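You operate a simulated robot arm through the tools that you are given. There is no shell and no other tool. Be economical: measure what you need, move in short steps, check, and stop when the job is done.

You are at the controls of a simulated robot arm. One attempt, no reset.

TASK
Put the pink cloth in the fault tray. Then fetch the teal cloth and set it on the belt beside the in table. Then press the swing button to switch it on. Then shut the upper drawer of the chest. Then put the brown-strapped bundle on the labels table away on the front edge of the long bench. Then close the extras door. Then open the orange drawer, put the purple cloth on the beige table away in the inside of the orange drawer, then shut the drawer. Then take the red cloth and leave it on the second shelf from the bottom of the green rack. Then fetch the white carton and set it on the black table. Then take the blue carton and put it on the table beside the brown lamp carton. Then put the small teal carton on the white table away on the shelf under the top shelf of the tall rack. The order counts. Set down upright: small teal carton.

Only the result counts: the job must be done as asked and must still hold three seconds after the hand-in. Knocking over, shifting, dropping, spilling or breaking anything else fails it. Flat cloth is picked up by pressing the open fingertips on it (5 to 10 N) and closing them slowly along it; thin cloth reads only 2 to 8 mm in the jaws.

THE ROBOT
A 7-joint arm with a two-finger parallel gripper on a trunk, on a base that drives. Base frame: it is fixed to the floor where the robot stands at the start and does not move with it; the origin is under the middle of the robot, x ahead of it, y to its left, z up; the surface under the hand at the start is at about z = 800. Units: mm, degrees, N and s.
With the tool pointing down near the work surface it reaches from about 300 to 720 mm from the robot's upright axis, wherever it stands. Its first joint turns from -166.0 to 166.0 degrees. Places, roughly: belt beside the in table (22x31 cm) [5380, 2400, 780]; black table [2400, -2400, 800]; blue carton (15x6x5 cm) [600, 300, 800]; brown-strapped bundle (13x13x2 cm) [600, 7400, 800]; extras door [4900, 3300, 400]; fault tray (33x18 cm) [3120, -2400, 800]; front edge of the long bench (12x30 cm) [2900, 1460, 780]; inside of the orange drawer [3100, -2300, 600]; orange drawer [3100, -2200, 600]; pink cloth (9x6x3 cm) [500, -100, 800]; purple cloth (9x6x3 cm) [5200, 0, 800]; red cloth (10x6x4 cm) [5500, -2700, 1100]; second shelf of the green rack [4000, -2600, 500]; shelf under the top shelf of the tall rack [4900, 7200, 1600]; small teal carton [1000, 250, 750]; swing button [4700, 5600, 1200]; table beside the brown lamp carton [900, -500, 800]; teal cloth (10x7x3 cm) [3800, 4400, 800]; upper drawer of the chest [4700, 7800, 1000]; white carton (15x6x5 cm) [3600, -2500, 500]. Payload 1.57 kg.
Tool frame: the origin (TCP) lies between the finger pads and is the grasp point; the fingertips stand 30 mm ahead of it; z points along the fingers, y is the line along which they close. The gripper opens to 80 mm. The fingers are 17 mm wide and 12 mm thick; the gripper's body (40 by 82 mm) begins 80 mm behind the TCP.
Orientation is that of the tool frame in the base frame, as [roll, pitch, yaw] about the fixed x, y, z axes, in that order (R = Rz(yaw) Ry(pitch) Rx(roll)). With the fingers straight down and closing along the base's y, the tool's x points along the base's -x, its y along +y and its z along -z.

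THE INTERFACE
- The arm moves only by the tool nudge_tool. Its argument "rows" is a list of rows, each a list of 7 numbers: the opening in per cent of the stroke, from 0 (shut) to 100 (fully open), then the shift along the tool's x, y, z in mm, then the turn, a rotation vector about the tool's x, y, z in degrees. In form: [[grip, x, y, z, ax, ay, az], ...]. A call has 1 to 8 rows; each row is the pose to reach, as a shift and turn from the pose commanded when the call began, along the tool's axes at that moment. Rows are played at 5 a second. More than 50 mm and 8.6 degrees between two rows, or a gripper value outside its range, and nothing of the call is played. Where a pose cannot be reached the arm comes as near as it can. A force on the tool above 40 N (or 10 N above the force at the start of the call, whichever is more), or a blocked arm, ends the call early, and 0.2 s more pass. Each finger travels about 72 mm/s and halts on what it meets, pressing with about 22 N; the grip force reading is that of the motor and also rises with nothing between the fingers. The clock runs only during rows and for 0.2 s after the last one: add rows that repeat a pose to give the fingers time. It gives the time, the measured TCP pose, the force on the tool (base axes), the opening and the grip force at its end, in the units of the frame above (readings bear some noise), with the torque about the TCP (base axes, N m) and any sound that the robot's microphone picked up.
- Cameras (640 x 400 px; columns grow to the right, rows downward): "scene" is now at [-8.3, 128.3, 1392.8]; the picture's right is [-0.23, -0.97, 0.00], its down [-0.58, 0.14, -0.80] and it looks along [0.78, -0.18, -0.60] (base axes); focal length 280 px, centre (320, 200). "wrist" rides on the gripper at [72, -7, -122] in the tool frame; the picture's right is [0.09, 1.00, 0.00], its down [-0.84, 0.08, -0.54] and it looks along [-0.54, 0.05, 0.84] (tool axes); focal length 238 px, centre (320, 200).
- capture(camera): a new picture of that camera. No time passes.
- slide_trunk(by): slides the trunk up (or, below 0, down) by that many mm; the arm and the scene camera ride with it, the base frame stays. It gives what a move gives, with no picture.
- steer(legs): drives the robot by 1 to 6 legs, each [ahead, left, turn to the left] in mm, mm and degrees, along the robot's own axes; the way and the turn of a leg run together, so that a leg with both is an arc; at most 1500 mm and 180 degrees a leg. The arm and the cameras ride along, it lands a little off, and it stops where it bumps. It gives what a move gives.
- pan_tilt(pan, tilt): turns the head with the scene camera to pan (to the left, within 86 degrees either way) and tilt (down, from -29 to 69), counted from straight ahead of the robot. It gives what a move gives.
- locate(camera, pixels): there is no depth. For up to 12 entries [column, row, z] of the newest picture of that camera ("zoom" is the newest enlarged one), the place [x, y] in the base frame at which the ray of that pixel passes the height z, good to about 2 mm, but the place of the scene camera against the robot may be out by one fixed shift of up to 12 mm in any direction. No time passes.
- inspect(camera, box): a new picture of the part [left, top, right, bottom] of that camera's present view, enlarged. No time passes.
- close_job(): hands the job in; it is judged then, once.

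Keep the steps short. Do not move on a guess: measure, check each grasp and each placing, and mend mistakes. In all there are 357 turns and 288 pictures (those below and enlarged ones count). Leave the gripper open and the arm clear of the work at the hand-in unless told otherwise, and finish with a single line.

The tools are called after "Request:" by a JSON object that holds its "api" and its "payload". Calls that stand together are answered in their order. nudge_tool: Moves the arm, as the interface text tells. Its arguments: {"type":"object","properties":{"rows":{"type":"array","items":{"type":"array","items":{"type":"number"}}}},"required":["rows"]} The other tools are called the same way: slide_trunk (by) slides the trunk up or down; steer (legs) drives the base; pan_tilt (pan, tilt) turns the head that bears the scene camera; capture (camera) takes a picture; locate (camera, pixels) gives the place at which the rays of pixels pass given heights; inspect (camera, box) takes an enlarged picture of a part of a camera's view; close_job () hands the job in.

At the start:

```text
time: 0.0
eef_pos: [395.4, 50.6, 1121.0]
tool_rot: [-180.0, 0.1, -180.0]
wrist_force: [0.4, 0.5, 0.3]
ft_torque: [0.0, 0.03, 0.04]
grip_width: 80.0
grasp_force: 0.1
trunk travel left (down, up): [-50.0, 65.0]
robot x, y, heading: [-0.0, 0.6, 0.0]
head pan, tilt: [-13.2, 36.9]
```

scene: 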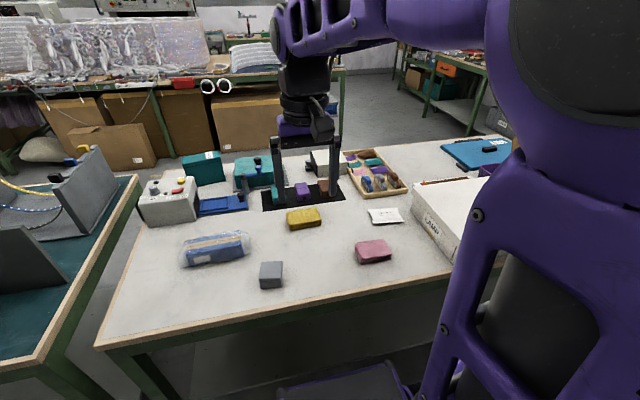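
wrist: 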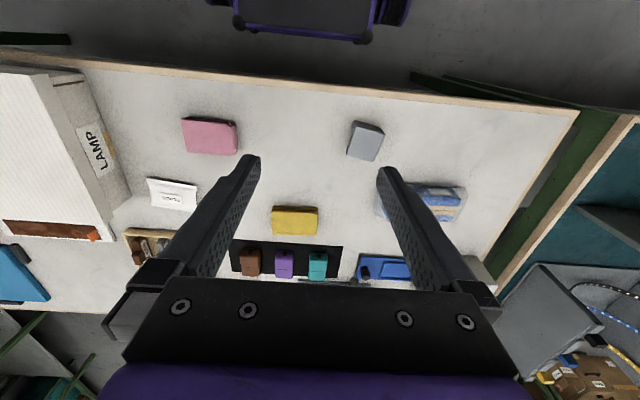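

I see the pink cloth in the scene picture at about (373,251) and in the wrist picture at (210,136). I'll measure it in both.

Request:
{"api": "locate", "payload": {"camera": "wrist", "pixels": [[210, 136, 830], [184, 119, 830], [233, 121, 830], [237, 154, 800], [188, 152, 800], [295, 219, 800], [172, 194, 800]]}}

Request:
{"api": "locate", "payload": {"camera": "scene", "pixels": [[373, 247, 830], [358, 244, 830], [386, 240, 830], [391, 252, 830], [359, 256, 830], [360, 263, 800], [392, 258, 800]]}}

Request:
{"api": "inspect", "payload": {"camera": "wrist", "box": [130, 90, 290, 190]}}

```text
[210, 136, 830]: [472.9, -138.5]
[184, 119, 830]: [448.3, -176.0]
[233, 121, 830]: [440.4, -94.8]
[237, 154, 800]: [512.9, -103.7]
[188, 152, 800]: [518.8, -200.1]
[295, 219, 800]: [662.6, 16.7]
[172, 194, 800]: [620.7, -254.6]
```

```text
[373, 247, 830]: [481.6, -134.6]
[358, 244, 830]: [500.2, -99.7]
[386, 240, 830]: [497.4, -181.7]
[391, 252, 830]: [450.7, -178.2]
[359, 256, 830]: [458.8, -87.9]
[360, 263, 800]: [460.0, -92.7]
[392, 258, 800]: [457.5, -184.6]
```

```text
4.00 times, centred on (210, 140) of wrist
```

zoom: 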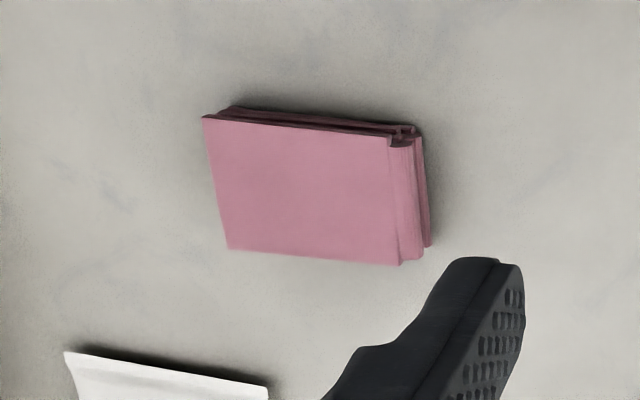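

The pink cloth is a folded block about 9x6x3 cm. I'll measure its top corners in the zoom.

Request:
{"api": "locate", "payload": {"camera": "zoom", "pixels": [[203, 117, 830], [386, 137, 830], [400, 265, 830], [228, 248, 830], [420, 130, 800], [432, 246, 800], [230, 106, 800]]}}

Request:
{"api": "pan_tilt", "payload": {"pan": -60, "tilt": 20}}

Request:
{"api": "capture", "payload": {"camera": "scene"}}

```text
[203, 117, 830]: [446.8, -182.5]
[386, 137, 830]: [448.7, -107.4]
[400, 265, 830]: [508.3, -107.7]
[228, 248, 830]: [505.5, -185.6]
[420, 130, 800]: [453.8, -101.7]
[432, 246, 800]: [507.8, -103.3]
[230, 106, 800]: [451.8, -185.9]
```

```text
time: 1.1
eef_pos: [394.3, 49.2, 1121.2]
tool_rot: [180.0, 0.0, -179.9]
wrist_force: [-0.1, 0.0, -0.3]
ft_torque: [0.0, 0.01, -0.02]
grip_width: 80.0
grasp_force: 0.1
trunk travel left (down, up): [-50.0, 65.0]
robot x, y, heading: [0.6, 0.3, 0.1]
head pan, tilt: [-60.0, 20.0]
```

```text
284 pictures are left
```

scene: 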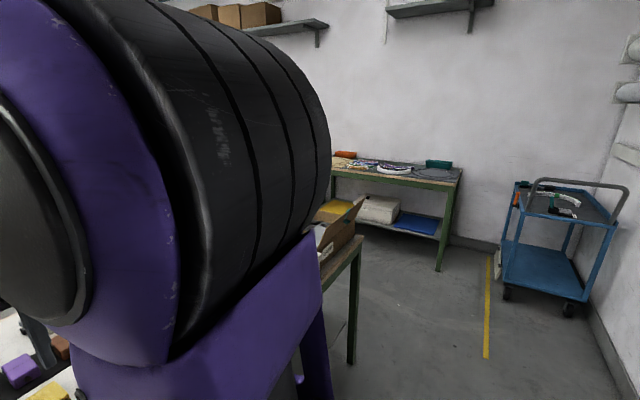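

The cloth lies square: centre (477,-145), 61 mm wide in x, top at 830. I'll move above it while turning the fingers to close along x.

Request:
{"api": "nudge_tool", "payload": {"rows": [[100, -10, -24, 20, 0, 0, 8.5], [100, -20, -48, 40, 0, 0, 17], [100, -31, -73, 60, 0, 0, 25.5], [100, -41, -97, 80, 0, 0, 34], [100, -51, -122, 100, 0, 0, 42.5], [100, -62, -146, 120, 0, 0, 51], [100, -72, -170, 140, 0, 0, 59.5], [100, -82, -195, 160, 0, 0, 68]]}}

```text
time: 2.9
eef_pos: [478.9, -146.9, 962.2]
tool_rot: [-180.0, 0.0, 111.8]
wrist_force: [-0.1, 0.7, 1.2]
ft_torque: [-0.03, -0.03, 0.04]
grip_width: 80.0
grasp_force: 0.0
trunk travel left (down, up): [-50.0, 65.0]
robot x, y, heading: [2.1, 2.0, -0.3]
head pan, tilt: [-60.0, 20.0]
```

Turning the last 22 degrees and lowering to 900.

Request:
{"api": "nudge_tool", "payload": {"rows": [[100, 0, 0, 20, 0, 0, 7.5], [100, 0, 0, 40, 0, 0, 15], [100, 0, 0, 60, 0, 0, 21.8], [100, 0, 0, 60, 0, 0, 21.8]]}}

Request:
{"api": "capture", "payload": {"camera": "wrist"}}

```text
time: 3.9
eef_pos: [476.4, -146.1, 900.9]
tool_rot: [179.9, -0.1, 90.0]
wrist_force: [-0.2, -0.1, -0.4]
ft_torque: [0.01, -0.03, 0.01]
grip_width: 80.2
grasp_force: 0.0
trunk travel left (down, up): [-50.0, 65.0]
robot x, y, heading: [-2.0, 4.0, 0.2]
head pan, tilt: [-60.0, 20.0]
```

```text
283 pictures are left
```

wrist: 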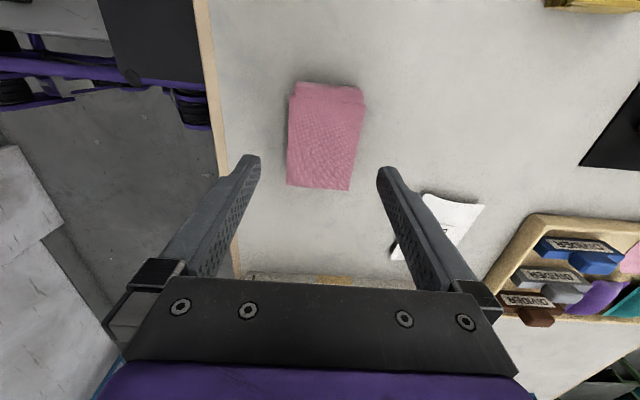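

Request:
{"api": "locate", "payload": {"camera": "wrist", "pixels": [[288, 184, 830], [348, 189, 830], [362, 103, 830], [298, 84, 830], [292, 96, 830]]}}

```text
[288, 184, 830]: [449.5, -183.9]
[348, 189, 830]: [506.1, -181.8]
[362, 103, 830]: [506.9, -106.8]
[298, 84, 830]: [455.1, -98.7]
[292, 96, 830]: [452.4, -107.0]
```

It agrees: centre (478,-143). Lowering to z 835 and closing.

Request:
{"api": "nudge_tool", "payload": {"rows": [[100, 2, 1, 25, 0, 0, 0], [100, 2, 1, 50, 0, 0, 0], [100, 2, 1, 66, 0, 0, 0], [100, 2, 1, 66, 0, 0, 0]]}}

Request:
{"api": "nudge_tool", "payload": {"rows": [[70, 0, 0, 0, 0, 0, 0], [50, 0, 0, 0, 0, 0, 0], [30, 0, 0, 0, 0, 0, 0], [30, 0, 0, 0, 0, 0, 0], [20, 0, 0, 0, 0, 0, 0]]}}

```text
time: 4.9
eef_pos: [478.5, -141.4, 833.9]
tool_rot: [-180.0, 0.0, 90.1]
wrist_force: [0.1, -0.6, -0.5]
ft_torque: [-0.03, -0.01, 0.03]
grip_width: 80.1
grasp_force: 0.1
trunk travel left (down, up): [-50.0, 65.0]
robot x, y, heading: [-0.2, 4.9, 0.1]
head pan, tilt: [-60.0, 20.0]
```

```text
time: 6.1
eef_pos: [478.3, -143.2, 834.9]
tool_rot: [-179.9, 0.0, 90.2]
wrist_force: [0.6, -0.6, 0.0]
ft_torque: [0.0, -0.01, 0.05]
grip_width: 58.8
grasp_force: 21.8
trunk travel left (down, up): [-50.0, 65.0]
robot x, y, heading: [0.4, -1.5, -0.0]
head pan, tilt: [-60.0, 20.0]
```

Gripped at 58.8 mm. Lifting.

Request:
{"api": "nudge_tool", "payload": {"rows": [[10, 0, 0, -30, 0, 0, 0], [10, 0, 0, -70, 0, 0, 0], [10, 0, 0, -110, 0, 0, 0], [10, 0, 0, -150, 0, 0, 0], [10, 0, 0, -190, 0, 0, 0], [10, 0, 0, -220, 0, 0, 0]]}}

Request:
{"api": "capture", "payload": {"camera": "wrist"}}

Request:
{"api": "pan_tilt", "payload": {"pan": -85, "tilt": 15}}

Request:
{"api": "capture", "payload": {"camera": "scene"}}

```text
time: 7.5
eef_pos: [476.9, -143.1, 1056.1]
tool_rot: [180.0, 0.0, 90.3]
wrist_force: [0.3, 1.1, -0.4]
ft_torque: [-0.02, -0.01, -0.05]
grip_width: 58.7
grasp_force: 22.1
trunk travel left (down, up): [-50.0, 65.0]
robot x, y, heading: [-3.4, -1.0, -0.0]
head pan, tilt: [-60.0, 20.0]
```

```text
282 pictures are left
```

wrist: 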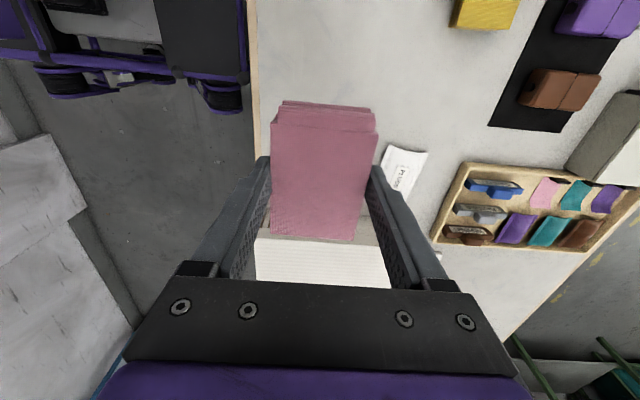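

```text
time: 8.4
eef_pos: [477.2, -141.8, 1054.6]
tool_rot: [-180.0, -0.1, 90.1]
wrist_force: [0.2, -0.1, -0.8]
ft_torque: [-0.05, 0.01, 0.0]
grip_width: 59.2
grasp_force: 22.2
trunk travel left (down, up): [-50.0, 65.0]
robot x, y, heading: [-2.9, -2.6, 0.1]
head pan, tilt: [-85.0, 15.0]
```

```text
281 pictures are left
```

scene: 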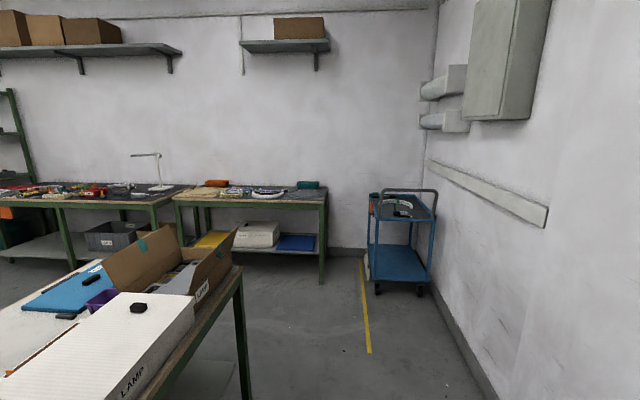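

Cloth held. Now I map the free floor: measuring the table edge, bench and trolley feet in this picture.

Request:
{"api": "locate", "payload": {"camera": "scene", "pixels": [[322, 283, 0], [378, 293, 0], [422, 295, 0], [323, 202, 800], [178, 203, 800], [242, 268, 800], [155, 196, 800], [247, 399, 0], [360, 353, 0], [490, 399, 0]]}}

Request:
{"api": "pan_tilt", "payload": {"pan": -60, "tilt": 60}}

Request:
{"api": "capture", "payload": {"camera": "scene"}}

```text
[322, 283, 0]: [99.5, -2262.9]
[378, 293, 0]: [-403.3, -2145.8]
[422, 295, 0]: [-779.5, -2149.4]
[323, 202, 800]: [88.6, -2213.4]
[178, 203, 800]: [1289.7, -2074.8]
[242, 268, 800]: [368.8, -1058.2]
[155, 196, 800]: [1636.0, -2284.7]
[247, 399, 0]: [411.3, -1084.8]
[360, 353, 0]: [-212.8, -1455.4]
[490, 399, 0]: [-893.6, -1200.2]
```

```text
time: 9.6
eef_pos: [476.8, -142.3, 1054.6]
tool_rot: [-180.0, 0.0, 90.2]
wrist_force: [0.2, 0.9, -0.4]
ft_torque: [-0.03, -0.02, 0.0]
grip_width: 58.7
grasp_force: 22.1
trunk travel left (down, up): [-50.0, 65.0]
robot x, y, heading: [-3.6, -3.1, -0.1]
head pan, tilt: [-60.0, 60.0]
```

```text
280 pictures are left
```

scene: 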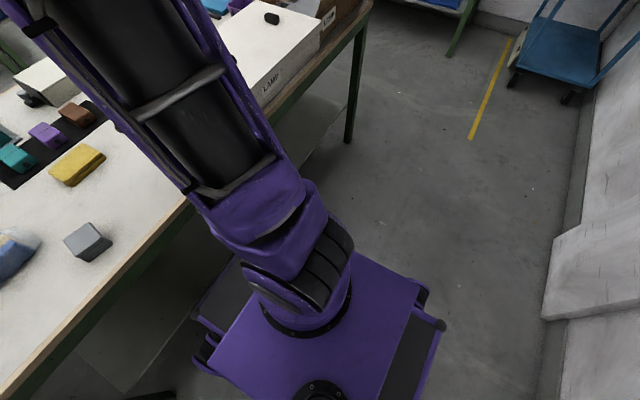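

The aisle between this table (ends at y≈-1060) and the wall benches (front ≈-2150) is free. I'll back off 200 mm, then strafe right to y≈-1600.

Request:
{"api": "steer", "payload": {"legs": [[-220, 0, 0], [0, -1500, 0], [0, -130, 0]]}}

Request:
{"api": "pan_tilt", "payload": {"pan": -25, "tilt": 20}}

Request:
{"api": "capture", "payload": {"camera": "scene"}}

Request:
{"api": "pan_tilt", "payload": {"pan": 45, "tilt": 20}}

Request:
{"api": "capture", "payload": {"camera": "scene"}}

```text
time: 26.8
eef_pos: [286.5, -1744.5, 1055.2]
tool_rot: [180.0, 0.1, 92.3]
wrist_force: [1.0, -0.4, -0.2]
ft_torque: [0.04, 0.0, 0.02]
grip_width: 58.9
grasp_force: 21.4
trunk travel left (down, up): [-50.0, 65.0]
robot x, y, heading: [-191.4, -1621.6, 2.1]
head pan, tilt: [-60.0, 60.0]
```

```text
time: 27.9
eef_pos: [285.6, -1744.2, 1054.7]
tool_rot: [180.0, 0.1, 92.2]
wrist_force: [0.3, 0.2, -0.5]
ft_torque: [-0.01, -0.03, 0.01]
grip_width: 58.8
grasp_force: 22.0
trunk travel left (down, up): [-50.0, 65.0]
robot x, y, heading: [-190.8, -1620.8, 2.3]
head pan, tilt: [-25.0, 20.0]
```

```text
279 pictures are left
```

scene: 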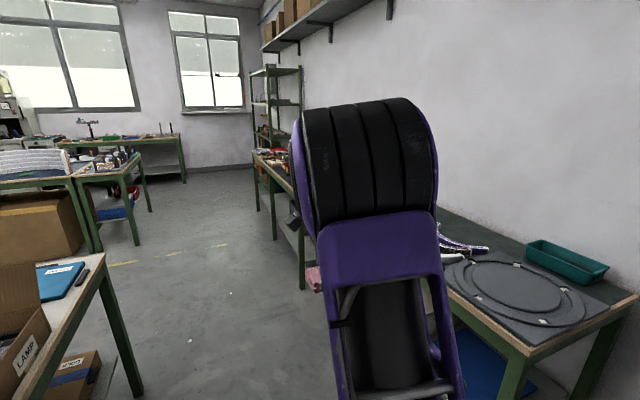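

```text
time: 29.3
eef_pos: [286.3, -1744.4, 1054.4]
tool_rot: [-179.9, 0.0, 92.3]
wrist_force: [0.3, 0.4, 0.1]
ft_torque: [0.03, 0.01, 0.0]
grip_width: 59.0
grasp_force: 22.0
trunk travel left (down, up): [-50.0, 65.0]
robot x, y, heading: [-197.9, -1620.0, 1.8]
head pan, tilt: [45.0, 20.0]
```

```text
278 pictures are left
```

scene: 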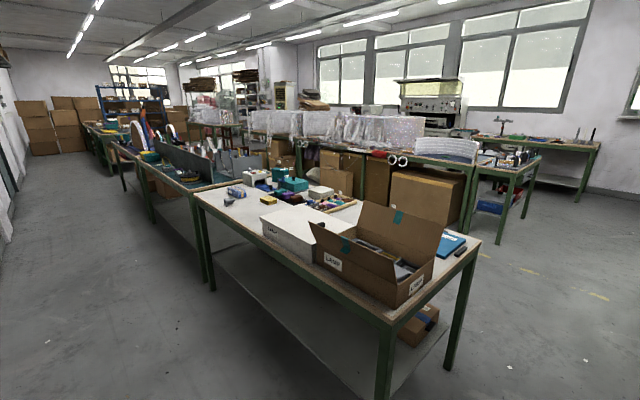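

Aisle toward +x is clear. Driving ahead to x≈3100.

Request:
{"api": "steer", "payload": {"legs": [[0, 0, -2], [1500, 0, 0], [1500, 0, 0], [200, 0, 0]]}}

Request:
{"api": "pan_tilt", "payload": {"pan": -80, "tilt": 30}}

Request:
{"api": "capture", "payload": {"camera": "scene"}}

Request:
{"api": "pan_tilt", "payload": {"pan": 5, "tilt": 20}}

Request:
{"api": "capture", "payload": {"camera": "scene"}}

```text
time: 45.4
eef_pos: [3490.8, -1827.1, 1055.3]
tool_rot: [180.0, 0.0, 88.2]
wrist_force: [0.0, -0.6, -0.1]
ft_torque: [0.03, -0.03, -0.01]
grip_width: 58.9
grasp_force: 21.9
trunk travel left (down, up): [-50.0, 65.0]
robot x, y, heading: [3021.5, -1671.8, -1.9]
head pan, tilt: [45.0, 20.0]
```

```text
time: 47.5
eef_pos: [3489.4, -1826.9, 1054.5]
tool_rot: [-180.0, 0.0, 88.2]
wrist_force: [-0.7, -0.8, -0.2]
ft_torque: [-0.02, 0.03, -0.02]
grip_width: 59.0
grasp_force: 21.8
trunk travel left (down, up): [-50.0, 65.0]
robot x, y, heading: [3016.6, -1666.0, -1.7]
head pan, tilt: [-80.0, 30.0]
```

```text
277 pictures are left
```

scene: 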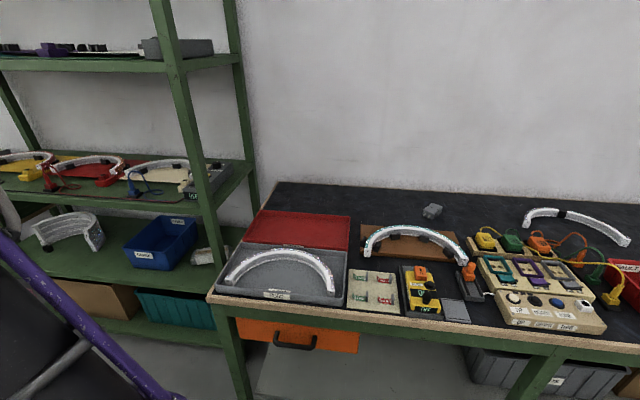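

```text
time: 49.1
eef_pos: [3489.4, -1826.5, 1054.8]
tool_rot: [-179.8, 0.0, 88.2]
wrist_force: [-1.2, 0.2, 0.2]
ft_torque: [0.02, 0.0, -0.01]
grip_width: 59.1
grasp_force: 22.0
trunk travel left (down, up): [-50.0, 65.0]
robot x, y, heading: [3018.3, -1665.5, -2.3]
head pan, tilt: [5.0, 20.0]
```

```text
276 pictures are left
```

scene: 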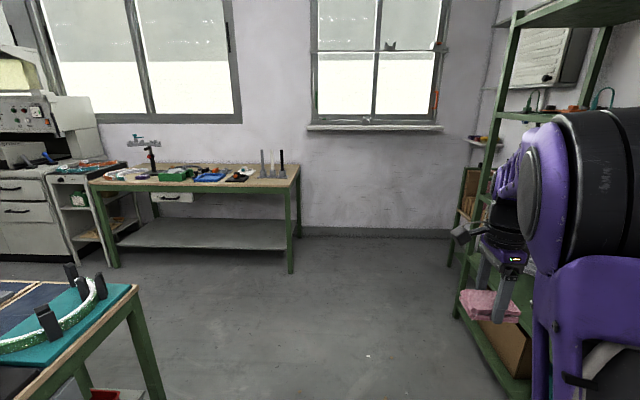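

I need to tell which is the fault tray: I see a label on a red tray at (625,285) and a red/grey one at (290,255). Zooming.

Request:
{"api": "pan_tilt", "payload": {"pan": -86, "tilt": 30}}

Request:
{"api": "capture", "payload": {"camera": "scene"}}

Request:
{"api": "inspect", "payload": {"camera": "scene", "box": [240, 190, 480, 340]}}

Request:
{"api": "inspect", "payload": {"camera": "scene", "box": [480, 220, 640, 320]}}

```text
time: 50.7
eef_pos: [3490.0, -1826.4, 1054.1]
tool_rot: [180.0, 0.0, 88.3]
wrist_force: [0.4, 0.6, 0.1]
ft_torque: [-0.02, -0.01, 0.0]
grip_width: 58.8
grasp_force: 21.8
trunk travel left (down, up): [-50.0, 65.0]
robot x, y, heading: [3016.8, -1669.5, -1.8]
head pan, tilt: [-85.9, 30.0]
```

```text
275 pictures are left
```

scene: 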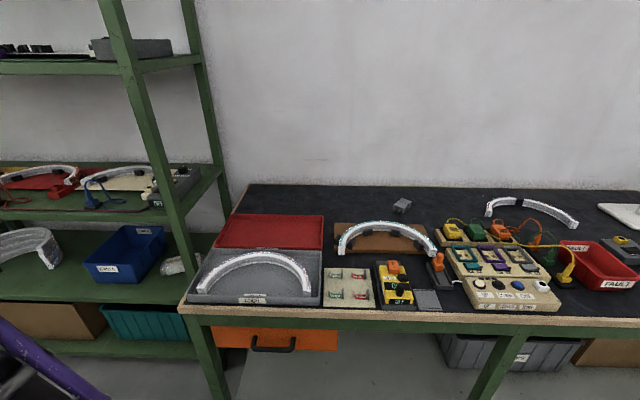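

```text
2.67 times, centred on (360, 265) of scene
```

zoom: 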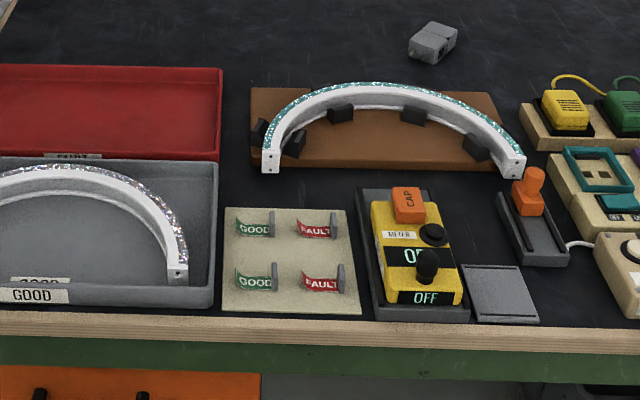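

```text
4.00 times, centred on (560, 270) of scene
```

zoom: 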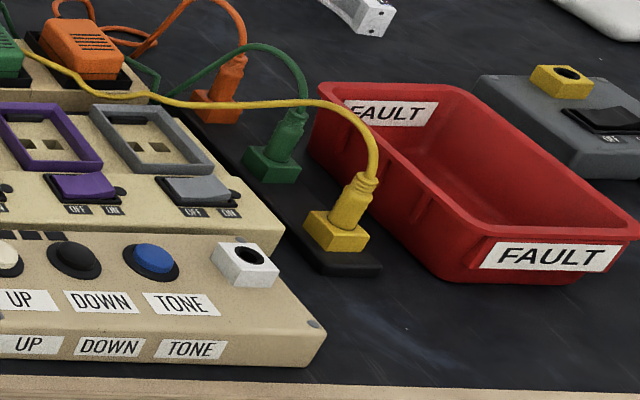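

Two candidates with FAULT labels. Locating both against the listed place [3120,-2400] and size 33x18.

Request:
{"api": "locate", "payload": {"camera": "scene", "pixels": [[232, 214, 830], [323, 216, 830], [217, 246, 830], [322, 249, 830], [188, 303, 800], [321, 305, 800], [562, 240, 860], [608, 240, 860], [635, 278, 860], [590, 290, 800]]}}

Request:
{"api": "inspect", "payload": {"camera": "scene", "box": [180, 200, 340, 300]}}

```text
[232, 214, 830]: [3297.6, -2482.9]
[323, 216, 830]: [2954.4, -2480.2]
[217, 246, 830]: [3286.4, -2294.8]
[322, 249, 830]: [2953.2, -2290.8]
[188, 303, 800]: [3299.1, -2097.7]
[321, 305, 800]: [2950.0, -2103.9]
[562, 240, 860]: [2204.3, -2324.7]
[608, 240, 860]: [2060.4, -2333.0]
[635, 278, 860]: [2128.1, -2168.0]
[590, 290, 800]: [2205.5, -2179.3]
```

```text
4.00 times, centred on (260, 250) of scene
```

zoom: 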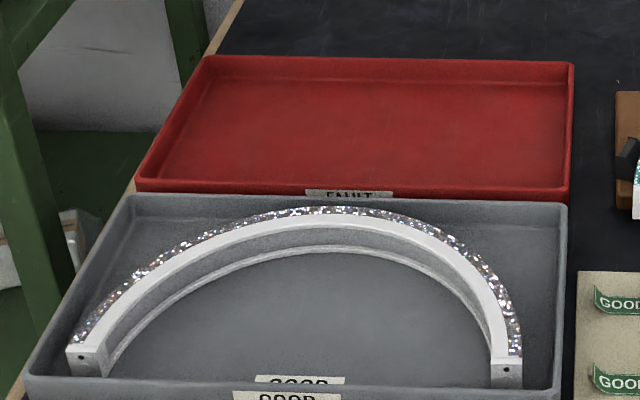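

The red tray at (3122,-2387) is the fault tray. The rack post is near my turning circle, so I'll back up 300 mm, then turn to face -y.

Request:
{"api": "steer", "payload": {"legs": [[-300, 0, 0], [0, 0, -88]]}}

Request:
{"api": "pan_tilt", "payload": {"pan": 20, "tilt": 45}}

Request:
{"api": "capture", "payload": {"camera": "scene"}}

```text
time: 56.6
eef_pos: [2577.5, -2134.1, 1055.3]
tool_rot: [180.0, 0.1, 0.4]
wrist_force: [0.5, 1.3, -0.7]
ft_torque: [-0.02, -0.01, 0.01]
grip_width: 58.8
grasp_force: 21.9
trunk travel left (down, up): [-50.0, 65.0]
robot x, y, heading: [2717.3, -1653.5, -89.9]
head pan, tilt: [-85.9, 30.0]
```

```text
time: 58.4
eef_pos: [2577.7, -2134.8, 1054.3]
tool_rot: [180.0, 0.0, 0.6]
wrist_force: [0.2, 0.1, 0.0]
ft_torque: [-0.03, 0.01, -0.01]
grip_width: 58.8
grasp_force: 22.2
trunk travel left (down, up): [-50.0, 65.0]
robot x, y, heading: [2723.0, -1658.8, -89.6]
head pan, tilt: [20.0, 45.0]
```

```text
271 pictures are left
```

scene: 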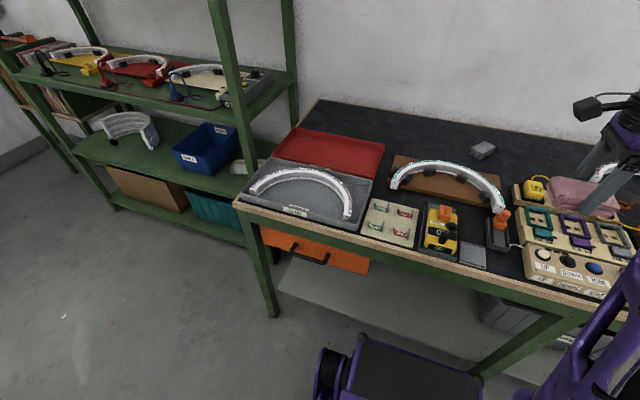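

Request:
{"api": "locate", "payload": {"camera": "scene", "pixels": [[235, 206, 800], [570, 308, 800], [275, 317, 0], [115, 210, 0], [340, 340, 200], [480, 375, 200], [320, 255, 600], [262, 240, 600], [370, 272, 600]]}}

```text
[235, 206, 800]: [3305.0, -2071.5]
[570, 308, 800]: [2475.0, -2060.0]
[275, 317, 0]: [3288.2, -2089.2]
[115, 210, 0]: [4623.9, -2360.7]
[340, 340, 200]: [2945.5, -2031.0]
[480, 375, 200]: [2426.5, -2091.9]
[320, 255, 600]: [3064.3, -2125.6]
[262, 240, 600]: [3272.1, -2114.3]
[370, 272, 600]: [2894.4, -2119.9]
```

Bench front edge is at y≈-2065; my base front is ~345 mm ahead of its axis. I'll strafe to x≈3100 and go to y≈-1705.

Request:
{"api": "steer", "payload": {"legs": [[0, 385, 0], [45, 0, 0]]}}

Request:
{"api": "pan_tilt", "payload": {"pan": 10, "tilt": 45}}

Request:
{"api": "capture", "payload": {"camera": "scene"}}

Request:
{"api": "capture", "payload": {"camera": "wrist"}}

```text
time: 63.1
eef_pos: [2958.6, -2176.1, 1054.7]
tool_rot: [180.0, 0.0, 0.4]
wrist_force: [-0.1, -0.3, -0.1]
ft_torque: [0.0, 0.0, 0.03]
grip_width: 59.0
grasp_force: 22.0
trunk travel left (down, up): [-50.0, 65.0]
robot x, y, heading: [3102.5, -1700.2, -89.5]
head pan, tilt: [20.0, 45.0]
```

```text
time: 63.9
eef_pos: [2959.4, -2176.9, 1053.7]
tool_rot: [-179.9, 0.0, 0.3]
wrist_force: [-0.4, -0.8, -1.2]
ft_torque: [0.0, 0.01, 0.02]
grip_width: 58.8
grasp_force: 21.9
trunk travel left (down, up): [-50.0, 65.0]
robot x, y, heading: [3102.3, -1698.8, -89.7]
head pan, tilt: [10.0, 45.0]
```

```text
270 pictures are left
```

scene: 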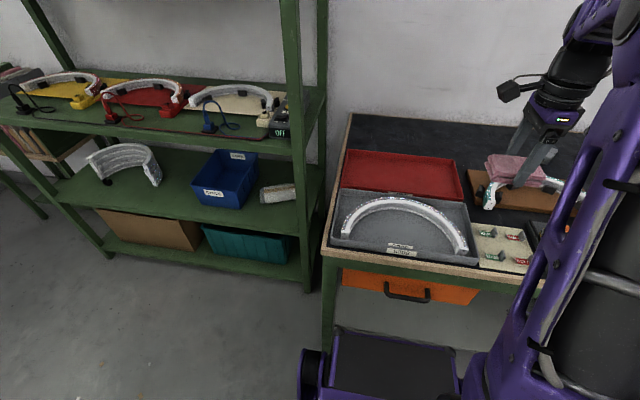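

```text
269 pictures are left
```

wrist: 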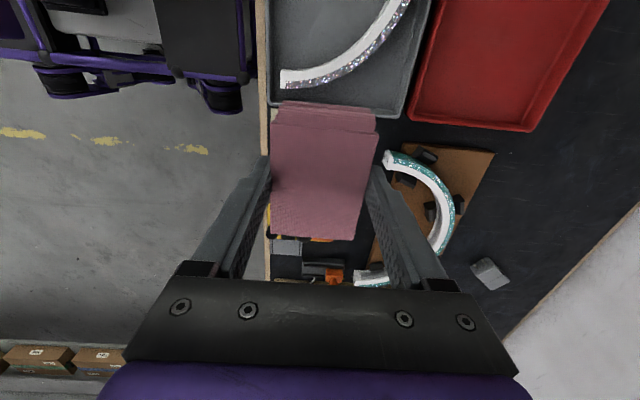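

Request:
{"api": "locate", "payload": {"camera": "wrist", "pixels": [[411, 118, 830], [528, 131, 830], [442, 0, 830], [607, 0, 830]]}}

Request:
{"api": "locate", "payload": {"camera": "scene", "pixels": [[347, 151, 830], [455, 159, 830], [342, 187, 830], [463, 201, 830]]}}

```text
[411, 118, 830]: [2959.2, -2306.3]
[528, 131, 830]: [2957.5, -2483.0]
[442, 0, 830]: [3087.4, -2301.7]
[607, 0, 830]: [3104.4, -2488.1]
```

```text
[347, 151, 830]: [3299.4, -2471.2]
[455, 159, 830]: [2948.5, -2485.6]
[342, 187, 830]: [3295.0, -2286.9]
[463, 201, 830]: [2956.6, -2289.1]
```

Tray centre (3115,-2392). Moving the arm above it at the present height.

Request:
{"api": "nudge_tool", "payload": {"rows": [[10, 25, 36, 0, 0, 0, 0], [10, 50, 70, 0, 0, 0, 0], [10, 75, 106, 0, 0, 0, 0], [10, 100, 142, 0, 0, 0, 0], [10, 125, 178, 0, 0, 0, 0], [10, 150, 212, 0, 0, 0, 0]]}}

Request:
{"api": "nudge_tool", "payload": {"rows": [[10, 0, 0, 40, 0, 0, 0], [10, 0, 0, 80, 0, 0, 0], [10, 0, 0, 120, 0, 0, 0], [10, 0, 0, 150, 0, 0, 0], [10, 0, 0, 170, 0, 0, 0]]}}

Request:
{"api": "capture", "payload": {"camera": "wrist"}}

Request:
{"api": "capture", "payload": {"camera": "scene"}}

```text
time: 65.3
eef_pos: [3109.0, -2385.9, 1054.2]
tool_rot: [-179.9, 0.0, 0.3]
wrist_force: [0.5, 0.2, -0.9]
ft_torque: [-0.03, -0.01, 0.01]
grip_width: 58.9
grasp_force: 22.0
trunk travel left (down, up): [-50.0, 65.0]
robot x, y, heading: [3097.9, -1700.3, -89.6]
head pan, tilt: [10.0, 45.0]
```

```text
time: 66.5
eef_pos: [3111.7, -2387.3, 881.3]
tool_rot: [180.0, -0.1, 0.4]
wrist_force: [-0.4, 0.1, -0.7]
ft_torque: [0.01, -0.03, 0.0]
grip_width: 59.1
grasp_force: 22.2
trunk travel left (down, up): [-50.0, 65.0]
robot x, y, heading: [3096.7, -1702.6, -89.8]
head pan, tilt: [10.0, 45.0]
```

```text
268 pictures are left
```

wrist: 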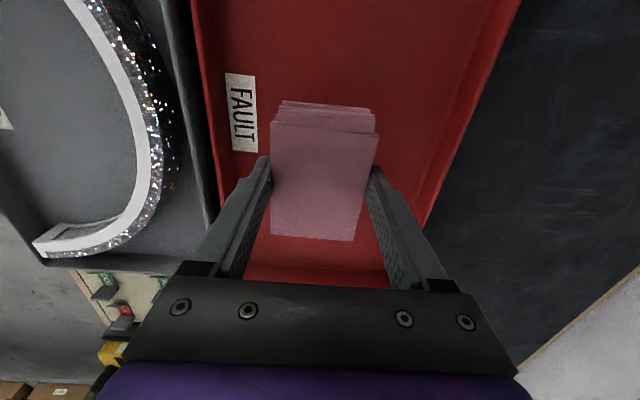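

```text
267 pictures are left
```

scene: 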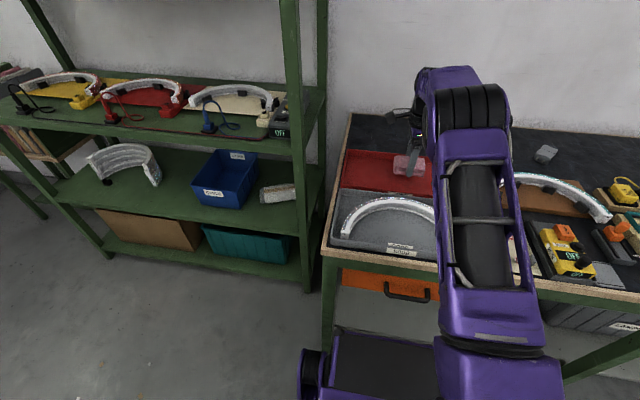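

Centred inside the red tray, label FAULT readable. Lowering in small steps to contact.

Request:
{"api": "nudge_tool", "payload": {"rows": [[10, 0, 3, 12, 0, 0, 0], [10, 0, 3, 24, 0, 0, 0], [10, 0, 3, 34, 0, 0, 0], [10, 0, 3, 38, 0, 0, 0], [10, 0, 3, 40, 0, 0, 0]]}}

```text
time: 67.7
eef_pos: [3109.6, -2390.6, 844.7]
tool_rot: [-180.0, 0.0, 0.4]
wrist_force: [-0.3, 1.4, -0.5]
ft_torque: [-0.02, 0.02, -0.03]
grip_width: 58.9
grasp_force: 22.2
trunk travel left (down, up): [-50.0, 65.0]
robot x, y, heading: [3100.0, -1697.9, -89.6]
head pan, tilt: [10.0, 45.0]
```

Request:
{"api": "nudge_tool", "payload": {"rows": [[10, 0, 0, 2, 0, 0, 0], [10, 0, 0, 4, 0, 0, 0], [10, 0, 0, 6, 0, 0, 0]]}}

```text
time: 68.5
eef_pos: [3109.9, -2390.6, 839.8]
tool_rot: [179.9, 0.0, 0.3]
wrist_force: [0.1, 0.7, 8.5]
ft_torque: [0.22, 0.04, -0.01]
grip_width: 58.8
grasp_force: 22.2
trunk travel left (down, up): [-50.0, 65.0]
robot x, y, heading: [3097.8, -1702.8, -89.6]
head pan, tilt: [10.0, 45.0]
```

Contact (8.5 N) at z≈840. Releasing and rising.

Request:
{"api": "nudge_tool", "payload": {"rows": [[80, 0, 0, -1, 0, 0, 0], [100, 0, 0, -1, 0, 0, 0], [100, 0, 0, -1, 0, 0, 0]]}}

Request:
{"api": "nudge_tool", "payload": {"rows": [[100, 0, 0, -30, 0, 0, 0], [100, 0, 0, -70, 0, 0, 0], [100, 0, 0, -110, 0, 0, 0], [100, 0, 0, -150, 0, 0, 0], [100, 0, 0, -190, 0, 0, 0], [100, 0, 0, -220, 0, 0, 0]]}}

Request:
{"api": "capture", "payload": {"camera": "wrist"}}

```text
time: 69.3
eef_pos: [3111.0, -2390.7, 839.5]
tool_rot: [-180.0, 0.1, 0.4]
wrist_force: [0.5, -0.2, 0.2]
ft_torque: [0.01, 0.01, 0.0]
grip_width: 79.9
grasp_force: 0.1
trunk travel left (down, up): [-50.0, 65.0]
robot x, y, heading: [3096.7, -1696.7, -89.8]
head pan, tilt: [10.0, 45.0]
```

```text
time: 70.7
eef_pos: [3112.8, -2389.5, 1059.1]
tool_rot: [179.9, 0.0, 0.4]
wrist_force: [-0.2, -0.1, -0.8]
ft_torque: [0.02, 0.0, -0.01]
grip_width: 80.2
grasp_force: 0.1
trunk travel left (down, up): [-50.0, 65.0]
robot x, y, heading: [3097.0, -1698.4, -89.9]
head pan, tilt: [10.0, 45.0]
```

```text
266 pictures are left
```

wrist: 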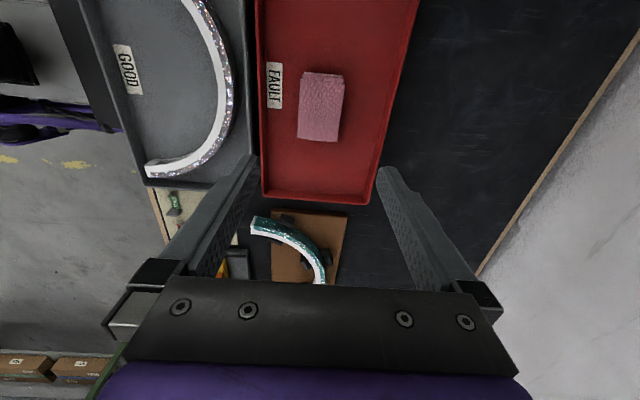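

Cloth lies in the tray. Retracting the arm, backing off and turning to look toward +y.

Request:
{"api": "nudge_tool", "payload": {"rows": [[100, 0, -45, 0, 0, 0, 0], [100, 0, -90, 0, 0, 0, 0], [100, 0, -135, 0, 0, 0, 0], [100, 0, -180, 0, 0, 0, 0], [100, 0, -225, 0, 0, 0, 0], [100, 0, -270, 0, 0, 0, 0], [100, 0, -300, 0, 0, 0, 0]]}}

Request:
{"api": "steer", "payload": {"legs": [[-150, 0, 0], [0, 0, 90]]}}

Request:
{"api": "pan_tilt", "payload": {"pan": 35, "tilt": 20}}

Request:
{"api": "capture", "payload": {"camera": "scene"}}

Request:
{"api": "pan_tilt", "payload": {"pan": 86, "tilt": 20}}

Request:
{"api": "capture", "payload": {"camera": "scene"}}

```text
time: 72.3
eef_pos: [3106.7, -2091.3, 1055.5]
tool_rot: [-179.7, 0.0, 0.4]
wrist_force: [0.1, 0.3, 1.1]
ft_torque: [0.0, -0.04, -0.01]
grip_width: 80.0
grasp_force: 0.1
trunk travel left (down, up): [-50.0, 65.0]
robot x, y, heading: [3098.8, -1698.7, -89.5]
head pan, tilt: [10.0, 45.0]
```

```text
time: 77.6
eef_pos: [3491.4, -1535.7, 1057.5]
tool_rot: [-179.9, 0.0, 91.2]
wrist_force: [-0.5, -0.2, 1.0]
ft_torque: [-0.03, -0.01, 0.01]
grip_width: 79.9
grasp_force: 0.1
trunk travel left (down, up): [-50.0, 65.0]
robot x, y, heading: [3097.8, -1546.1, 0.8]
head pan, tilt: [10.0, 45.0]
```

```text
time: 78.5
eef_pos: [3491.2, -1535.5, 1057.2]
tool_rot: [-179.8, 0.0, 91.1]
wrist_force: [0.6, 0.1, 0.8]
ft_torque: [0.01, -0.01, -0.01]
grip_width: 80.1
grasp_force: 0.1
trunk travel left (down, up): [-50.0, 65.0]
robot x, y, heading: [3097.6, -1545.7, 0.8]
head pan, tilt: [35.0, 20.0]
```

```text
265 pictures are left
```

scene: 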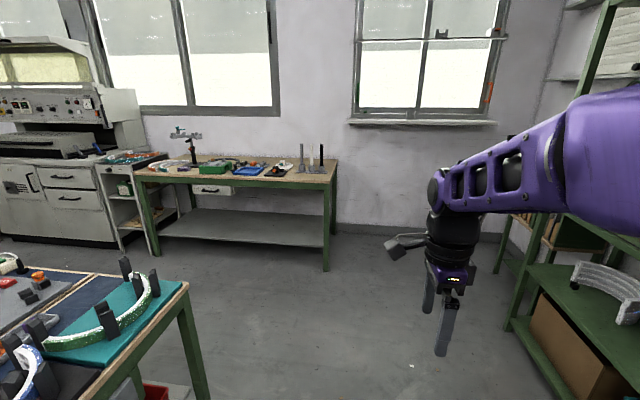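

```text
time: 79.7
eef_pos: [3491.7, -1534.3, 1057.7]
tool_rot: [-179.9, 0.1, 91.1]
wrist_force: [-0.9, 0.1, -0.1]
ft_torque: [0.02, 0.0, 0.02]
grip_width: 79.8
grasp_force: 0.1
trunk travel left (down, up): [-50.0, 65.0]
robot x, y, heading: [3102.5, -1550.4, 0.9]
head pan, tilt: [85.9, 20.0]
```

```text
264 pictures are left
```

scene: 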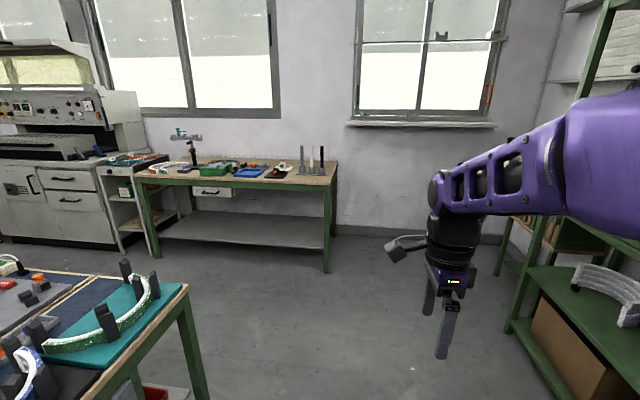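

The two pictures look alike although the pan differs; taking another.

Request:
{"api": "capture", "payload": {"camera": "scene"}}

Request:
{"api": "locate", "payload": {"camera": "scene", "pixels": [[187, 288, 800], [95, 399, 800], [337, 183, 800], [326, 270, 0], [125, 253, 0], [0, 240, 0], [208, 399, 0]]}}

```text
263 pictures are left
```

scene: 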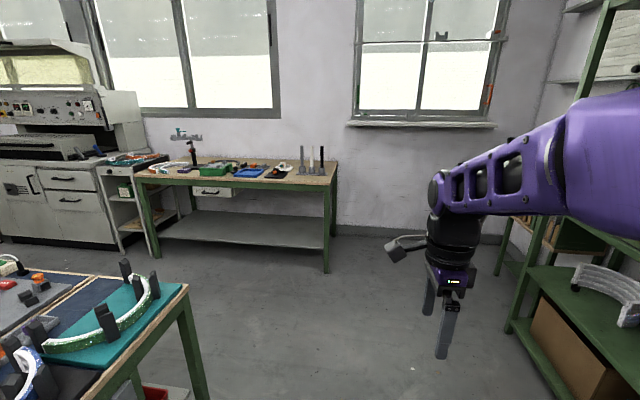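

```text
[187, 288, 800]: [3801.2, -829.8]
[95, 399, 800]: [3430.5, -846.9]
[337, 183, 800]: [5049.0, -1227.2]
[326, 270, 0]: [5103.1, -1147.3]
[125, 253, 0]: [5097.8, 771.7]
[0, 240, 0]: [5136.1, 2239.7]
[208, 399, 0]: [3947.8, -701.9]
```

The picture still looks about straight ahead though pan reads 86. I'll test the head by panning again.

Request:
{"api": "pan_tilt", "payload": {"pan": 60, "tilt": 15}}

Request:
{"api": "capture", "payload": {"camera": "scene"}}

```text
time: 80.6
eef_pos: [3492.3, -1535.7, 1058.7]
tool_rot: [-179.8, 0.1, 91.1]
wrist_force: [0.5, -1.3, 0.8]
ft_torque: [-0.01, -0.03, 0.01]
grip_width: 80.0
grasp_force: 0.1
trunk travel left (down, up): [-50.0, 65.0]
robot x, y, heading: [3100.9, -1546.7, 0.9]
head pan, tilt: [60.0, 15.0]
```

```text
262 pictures are left
```

scene: 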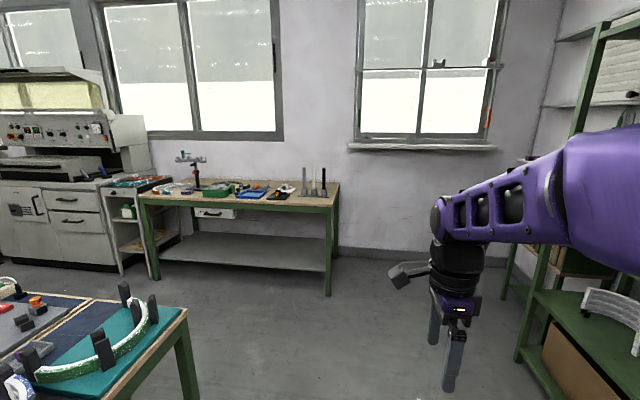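

Pan seems stuck near straight ahead (tilt works); I'll look by turning the base. The aisle at x≈4400 between the middle tables (end x≈3800) and the beige table (front x≈5050) is free. Driving there and turning to +y.

Request:
{"api": "steer", "payload": {"legs": [[1280, 0, 0], [0, 0, 89]]}}

Request:
{"api": "capture", "payload": {"camera": "scene"}}

```text
time: 91.0
eef_pos: [4385.0, -1139.2, 1057.3]
tool_rot: [-179.7, 0.0, -180.0]
wrist_force: [0.0, 0.2, 0.0]
ft_torque: [0.01, 0.0, 0.0]
grip_width: 80.2
grasp_force: 0.1
trunk travel left (down, up): [-50.0, 65.0]
robot x, y, heading: [4387.0, -1530.6, 89.6]
head pan, tilt: [60.0, 15.0]
```

```text
261 pictures are left
```

scene: 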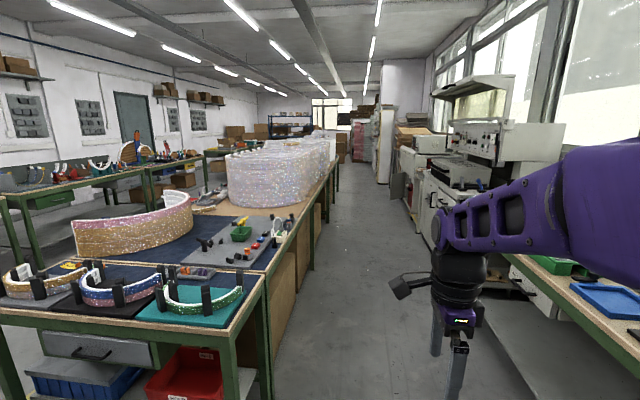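

The aisle ahead is free; a grey door sticks out far ahead on the right near (397,187). Driving 3 m and looking again.

Request:
{"api": "steer", "payload": {"legs": [[1500, 0, 0], [1500, 0, 0]]}}

Request:
{"api": "capture", "payload": {"camera": "scene"}}

```text
time: 105.4
eef_pos: [4444.7, 1853.6, 1057.1]
tool_rot: [-179.7, 0.0, 178.1]
wrist_force: [0.8, 0.0, -0.5]
ft_torque: [0.0, -0.02, 0.0]
grip_width: 79.9
grasp_force: 0.1
trunk travel left (down, up): [-50.0, 65.0]
robot x, y, heading: [4437.7, 1460.2, 88.0]
head pan, tilt: [60.0, 15.0]
```

```text
260 pictures are left
```

scene: 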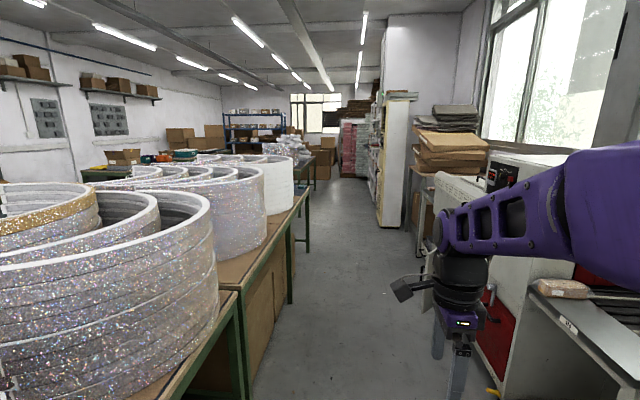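

Trying the head pan once more to see the right side.

Request:
{"api": "pan_tilt", "payload": {"pan": -45, "tilt": 25}}

Request:
{"api": "capture", "payload": {"camera": "scene"}}

```text
time: 107.2
eef_pos: [4444.7, 1853.0, 1056.6]
tool_rot: [-179.6, 0.2, 178.1]
wrist_force: [0.9, -0.3, -0.7]
ft_torque: [-0.04, -0.01, 0.02]
grip_width: 80.0
grasp_force: 0.0
trunk travel left (down, up): [-50.0, 65.0]
robot x, y, heading: [4435.7, 1462.1, 87.8]
head pan, tilt: [-45.0, 25.0]
```

```text
259 pictures are left
```

scene: 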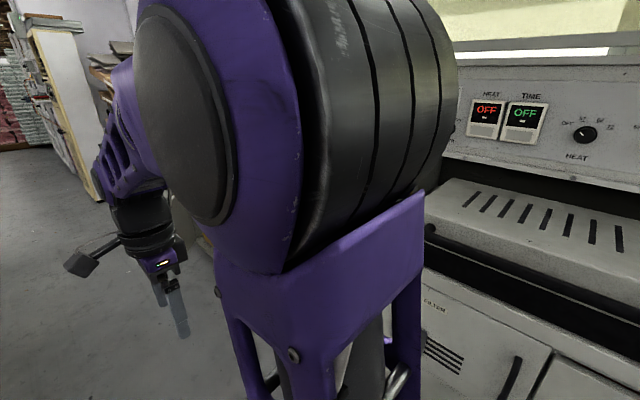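

The right side works. Driving on to about y=3000, then look ahead.

Request:
{"api": "steer", "payload": {"legs": [[0, 0, 2], [1400, 0, 0]]}}

Request:
{"api": "pan_tilt", "payload": {"pan": 30, "tilt": 30}}

Request:
{"api": "capture", "payload": {"camera": "scene"}}

```text
time: 114.5
eef_pos: [4426.2, 3243.6, 1056.2]
tool_rot: [-179.6, 0.2, -179.4]
wrist_force: [-0.9, -0.2, -0.1]
ft_torque: [-0.01, -0.02, 0.0]
grip_width: 79.9
grasp_force: 0.1
trunk travel left (down, up): [-50.0, 65.0]
robot x, y, heading: [4435.3, 2853.6, 90.1]
head pan, tilt: [-45.0, 25.0]
```

```text
time: 116.0
eef_pos: [4425.6, 3244.7, 1054.4]
tool_rot: [-179.4, 0.3, -179.5]
wrist_force: [1.0, -0.4, -0.7]
ft_torque: [-0.01, 0.02, -0.01]
grip_width: 80.1
grasp_force: 0.1
trunk travel left (down, up): [-50.0, 65.0]
robot x, y, heading: [4437.0, 2854.1, 90.3]
head pan, tilt: [30.0, 30.0]
```

```text
258 pictures are left
```

scene: 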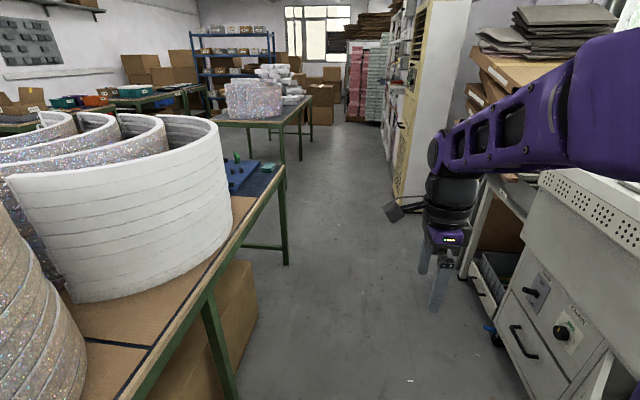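

A teal item is near the bench end at (268,168). Zooming there.

Request:
{"api": "inspect", "payload": {"camera": "scene", "box": [200, 140, 300, 202]}}

Request:
{"api": "locate", "payload": {"camera": "scene", "pixels": [[269, 167, 830], [285, 168, 800], [287, 264, 0], [210, 338, 800], [495, 345, 0], [420, 60, 1000]]}}

```text
6.40 times, centred on (250, 171) of scene
```

zoom: 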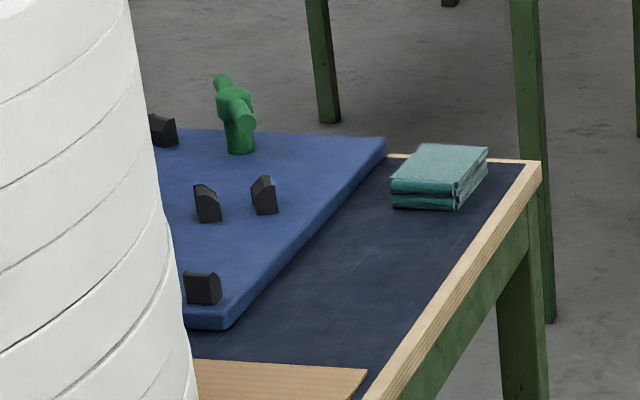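

```text
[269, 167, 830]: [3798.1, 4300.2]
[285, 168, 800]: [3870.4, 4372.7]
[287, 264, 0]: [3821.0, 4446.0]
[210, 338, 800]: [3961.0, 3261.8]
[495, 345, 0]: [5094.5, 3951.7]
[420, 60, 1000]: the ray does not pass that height
```

Teal cloth at about (3800,4310), bench edge x≈3900. I'll drive to y≈4290 and turn to face -x.

Request:
{"api": "steer", "payload": {"legs": [[1440, 0, 0], [0, 0, 90]]}}

Request:
{"api": "pan_tilt", "payload": {"pan": 0, "tilt": 45}}

Request:
{"api": "capture", "payload": {"camera": "scene"}}

Request:
{"api": "capture", "payload": {"camera": "wrist"}}

```text
time: 127.3
eef_pos: [4025.7, 4304.1, 1055.5]
tool_rot: [-179.6, 0.1, -88.0]
wrist_force: [-0.5, 0.0, 0.1]
ft_torque: [-0.01, 0.0, 0.01]
grip_width: 79.9
grasp_force: 0.0
trunk travel left (down, up): [-50.0, 65.0]
robot x, y, heading: [4415.8, 4322.2, -178.5]
head pan, tilt: [30.0, 30.0]
```

```text
time: 128.2
eef_pos: [4026.7, 4302.8, 1056.0]
tool_rot: [-179.6, 0.1, -88.1]
wrist_force: [-0.5, 0.7, 1.0]
ft_torque: [0.01, 0.0, -0.01]
grip_width: 80.2
grasp_force: 0.0
trunk travel left (down, up): [-50.0, 65.0]
robot x, y, heading: [4419.3, 4321.0, -178.3]
head pan, tilt: [0.0, 45.0]
```

```text
256 pictures are left
```

scene: 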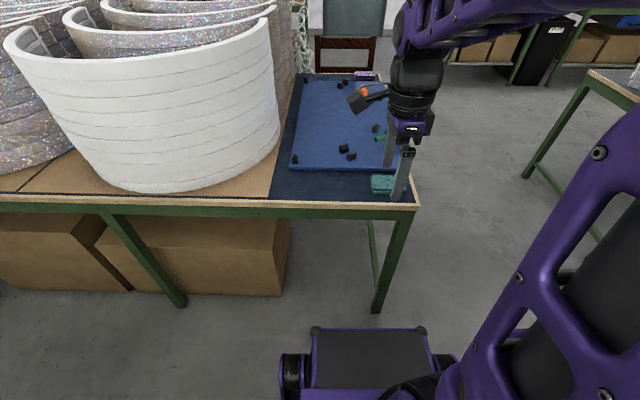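

```text
255 pictures are left
```

wrist: 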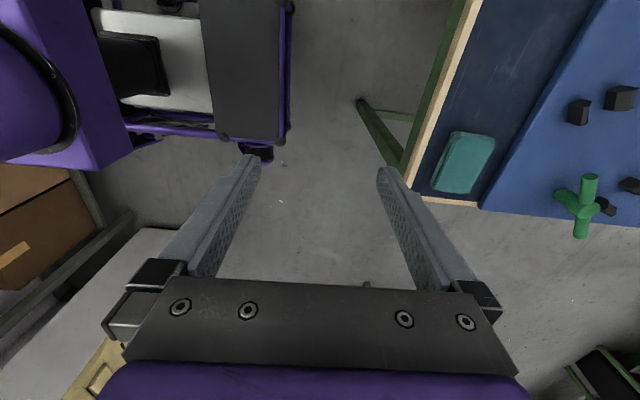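

Request:
{"api": "inspect", "payload": {"camera": "wrist", "box": [400, 120, 528, 200]}}

Request:
{"api": "locate", "payload": {"camera": "wrist", "pixels": [[452, 132, 830], [495, 140, 830], [472, 192, 830], [432, 186, 830], [410, 182, 800]]}}

```text
5.00 times, centred on (464, 160) of wrist
```

zoom: 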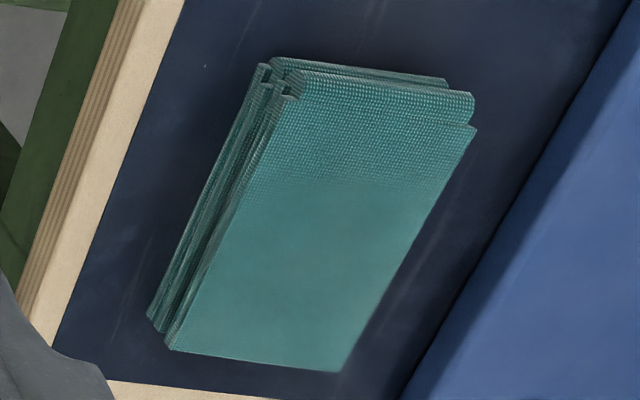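

```text
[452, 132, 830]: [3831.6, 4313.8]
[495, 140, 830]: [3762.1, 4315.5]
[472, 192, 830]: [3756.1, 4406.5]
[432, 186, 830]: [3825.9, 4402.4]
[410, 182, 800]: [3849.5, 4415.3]
```

Request:
{"api": "locate", "payload": {"camera": "zoom", "pixels": [[295, 90, 830], [474, 128, 830], [338, 372, 830], [170, 348, 830], [263, 66, 800], [148, 318, 800]]}}

```text
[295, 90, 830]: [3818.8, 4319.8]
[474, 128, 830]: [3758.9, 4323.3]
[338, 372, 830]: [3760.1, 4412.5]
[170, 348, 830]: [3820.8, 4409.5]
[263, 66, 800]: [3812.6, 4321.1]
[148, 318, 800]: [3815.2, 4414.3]
```

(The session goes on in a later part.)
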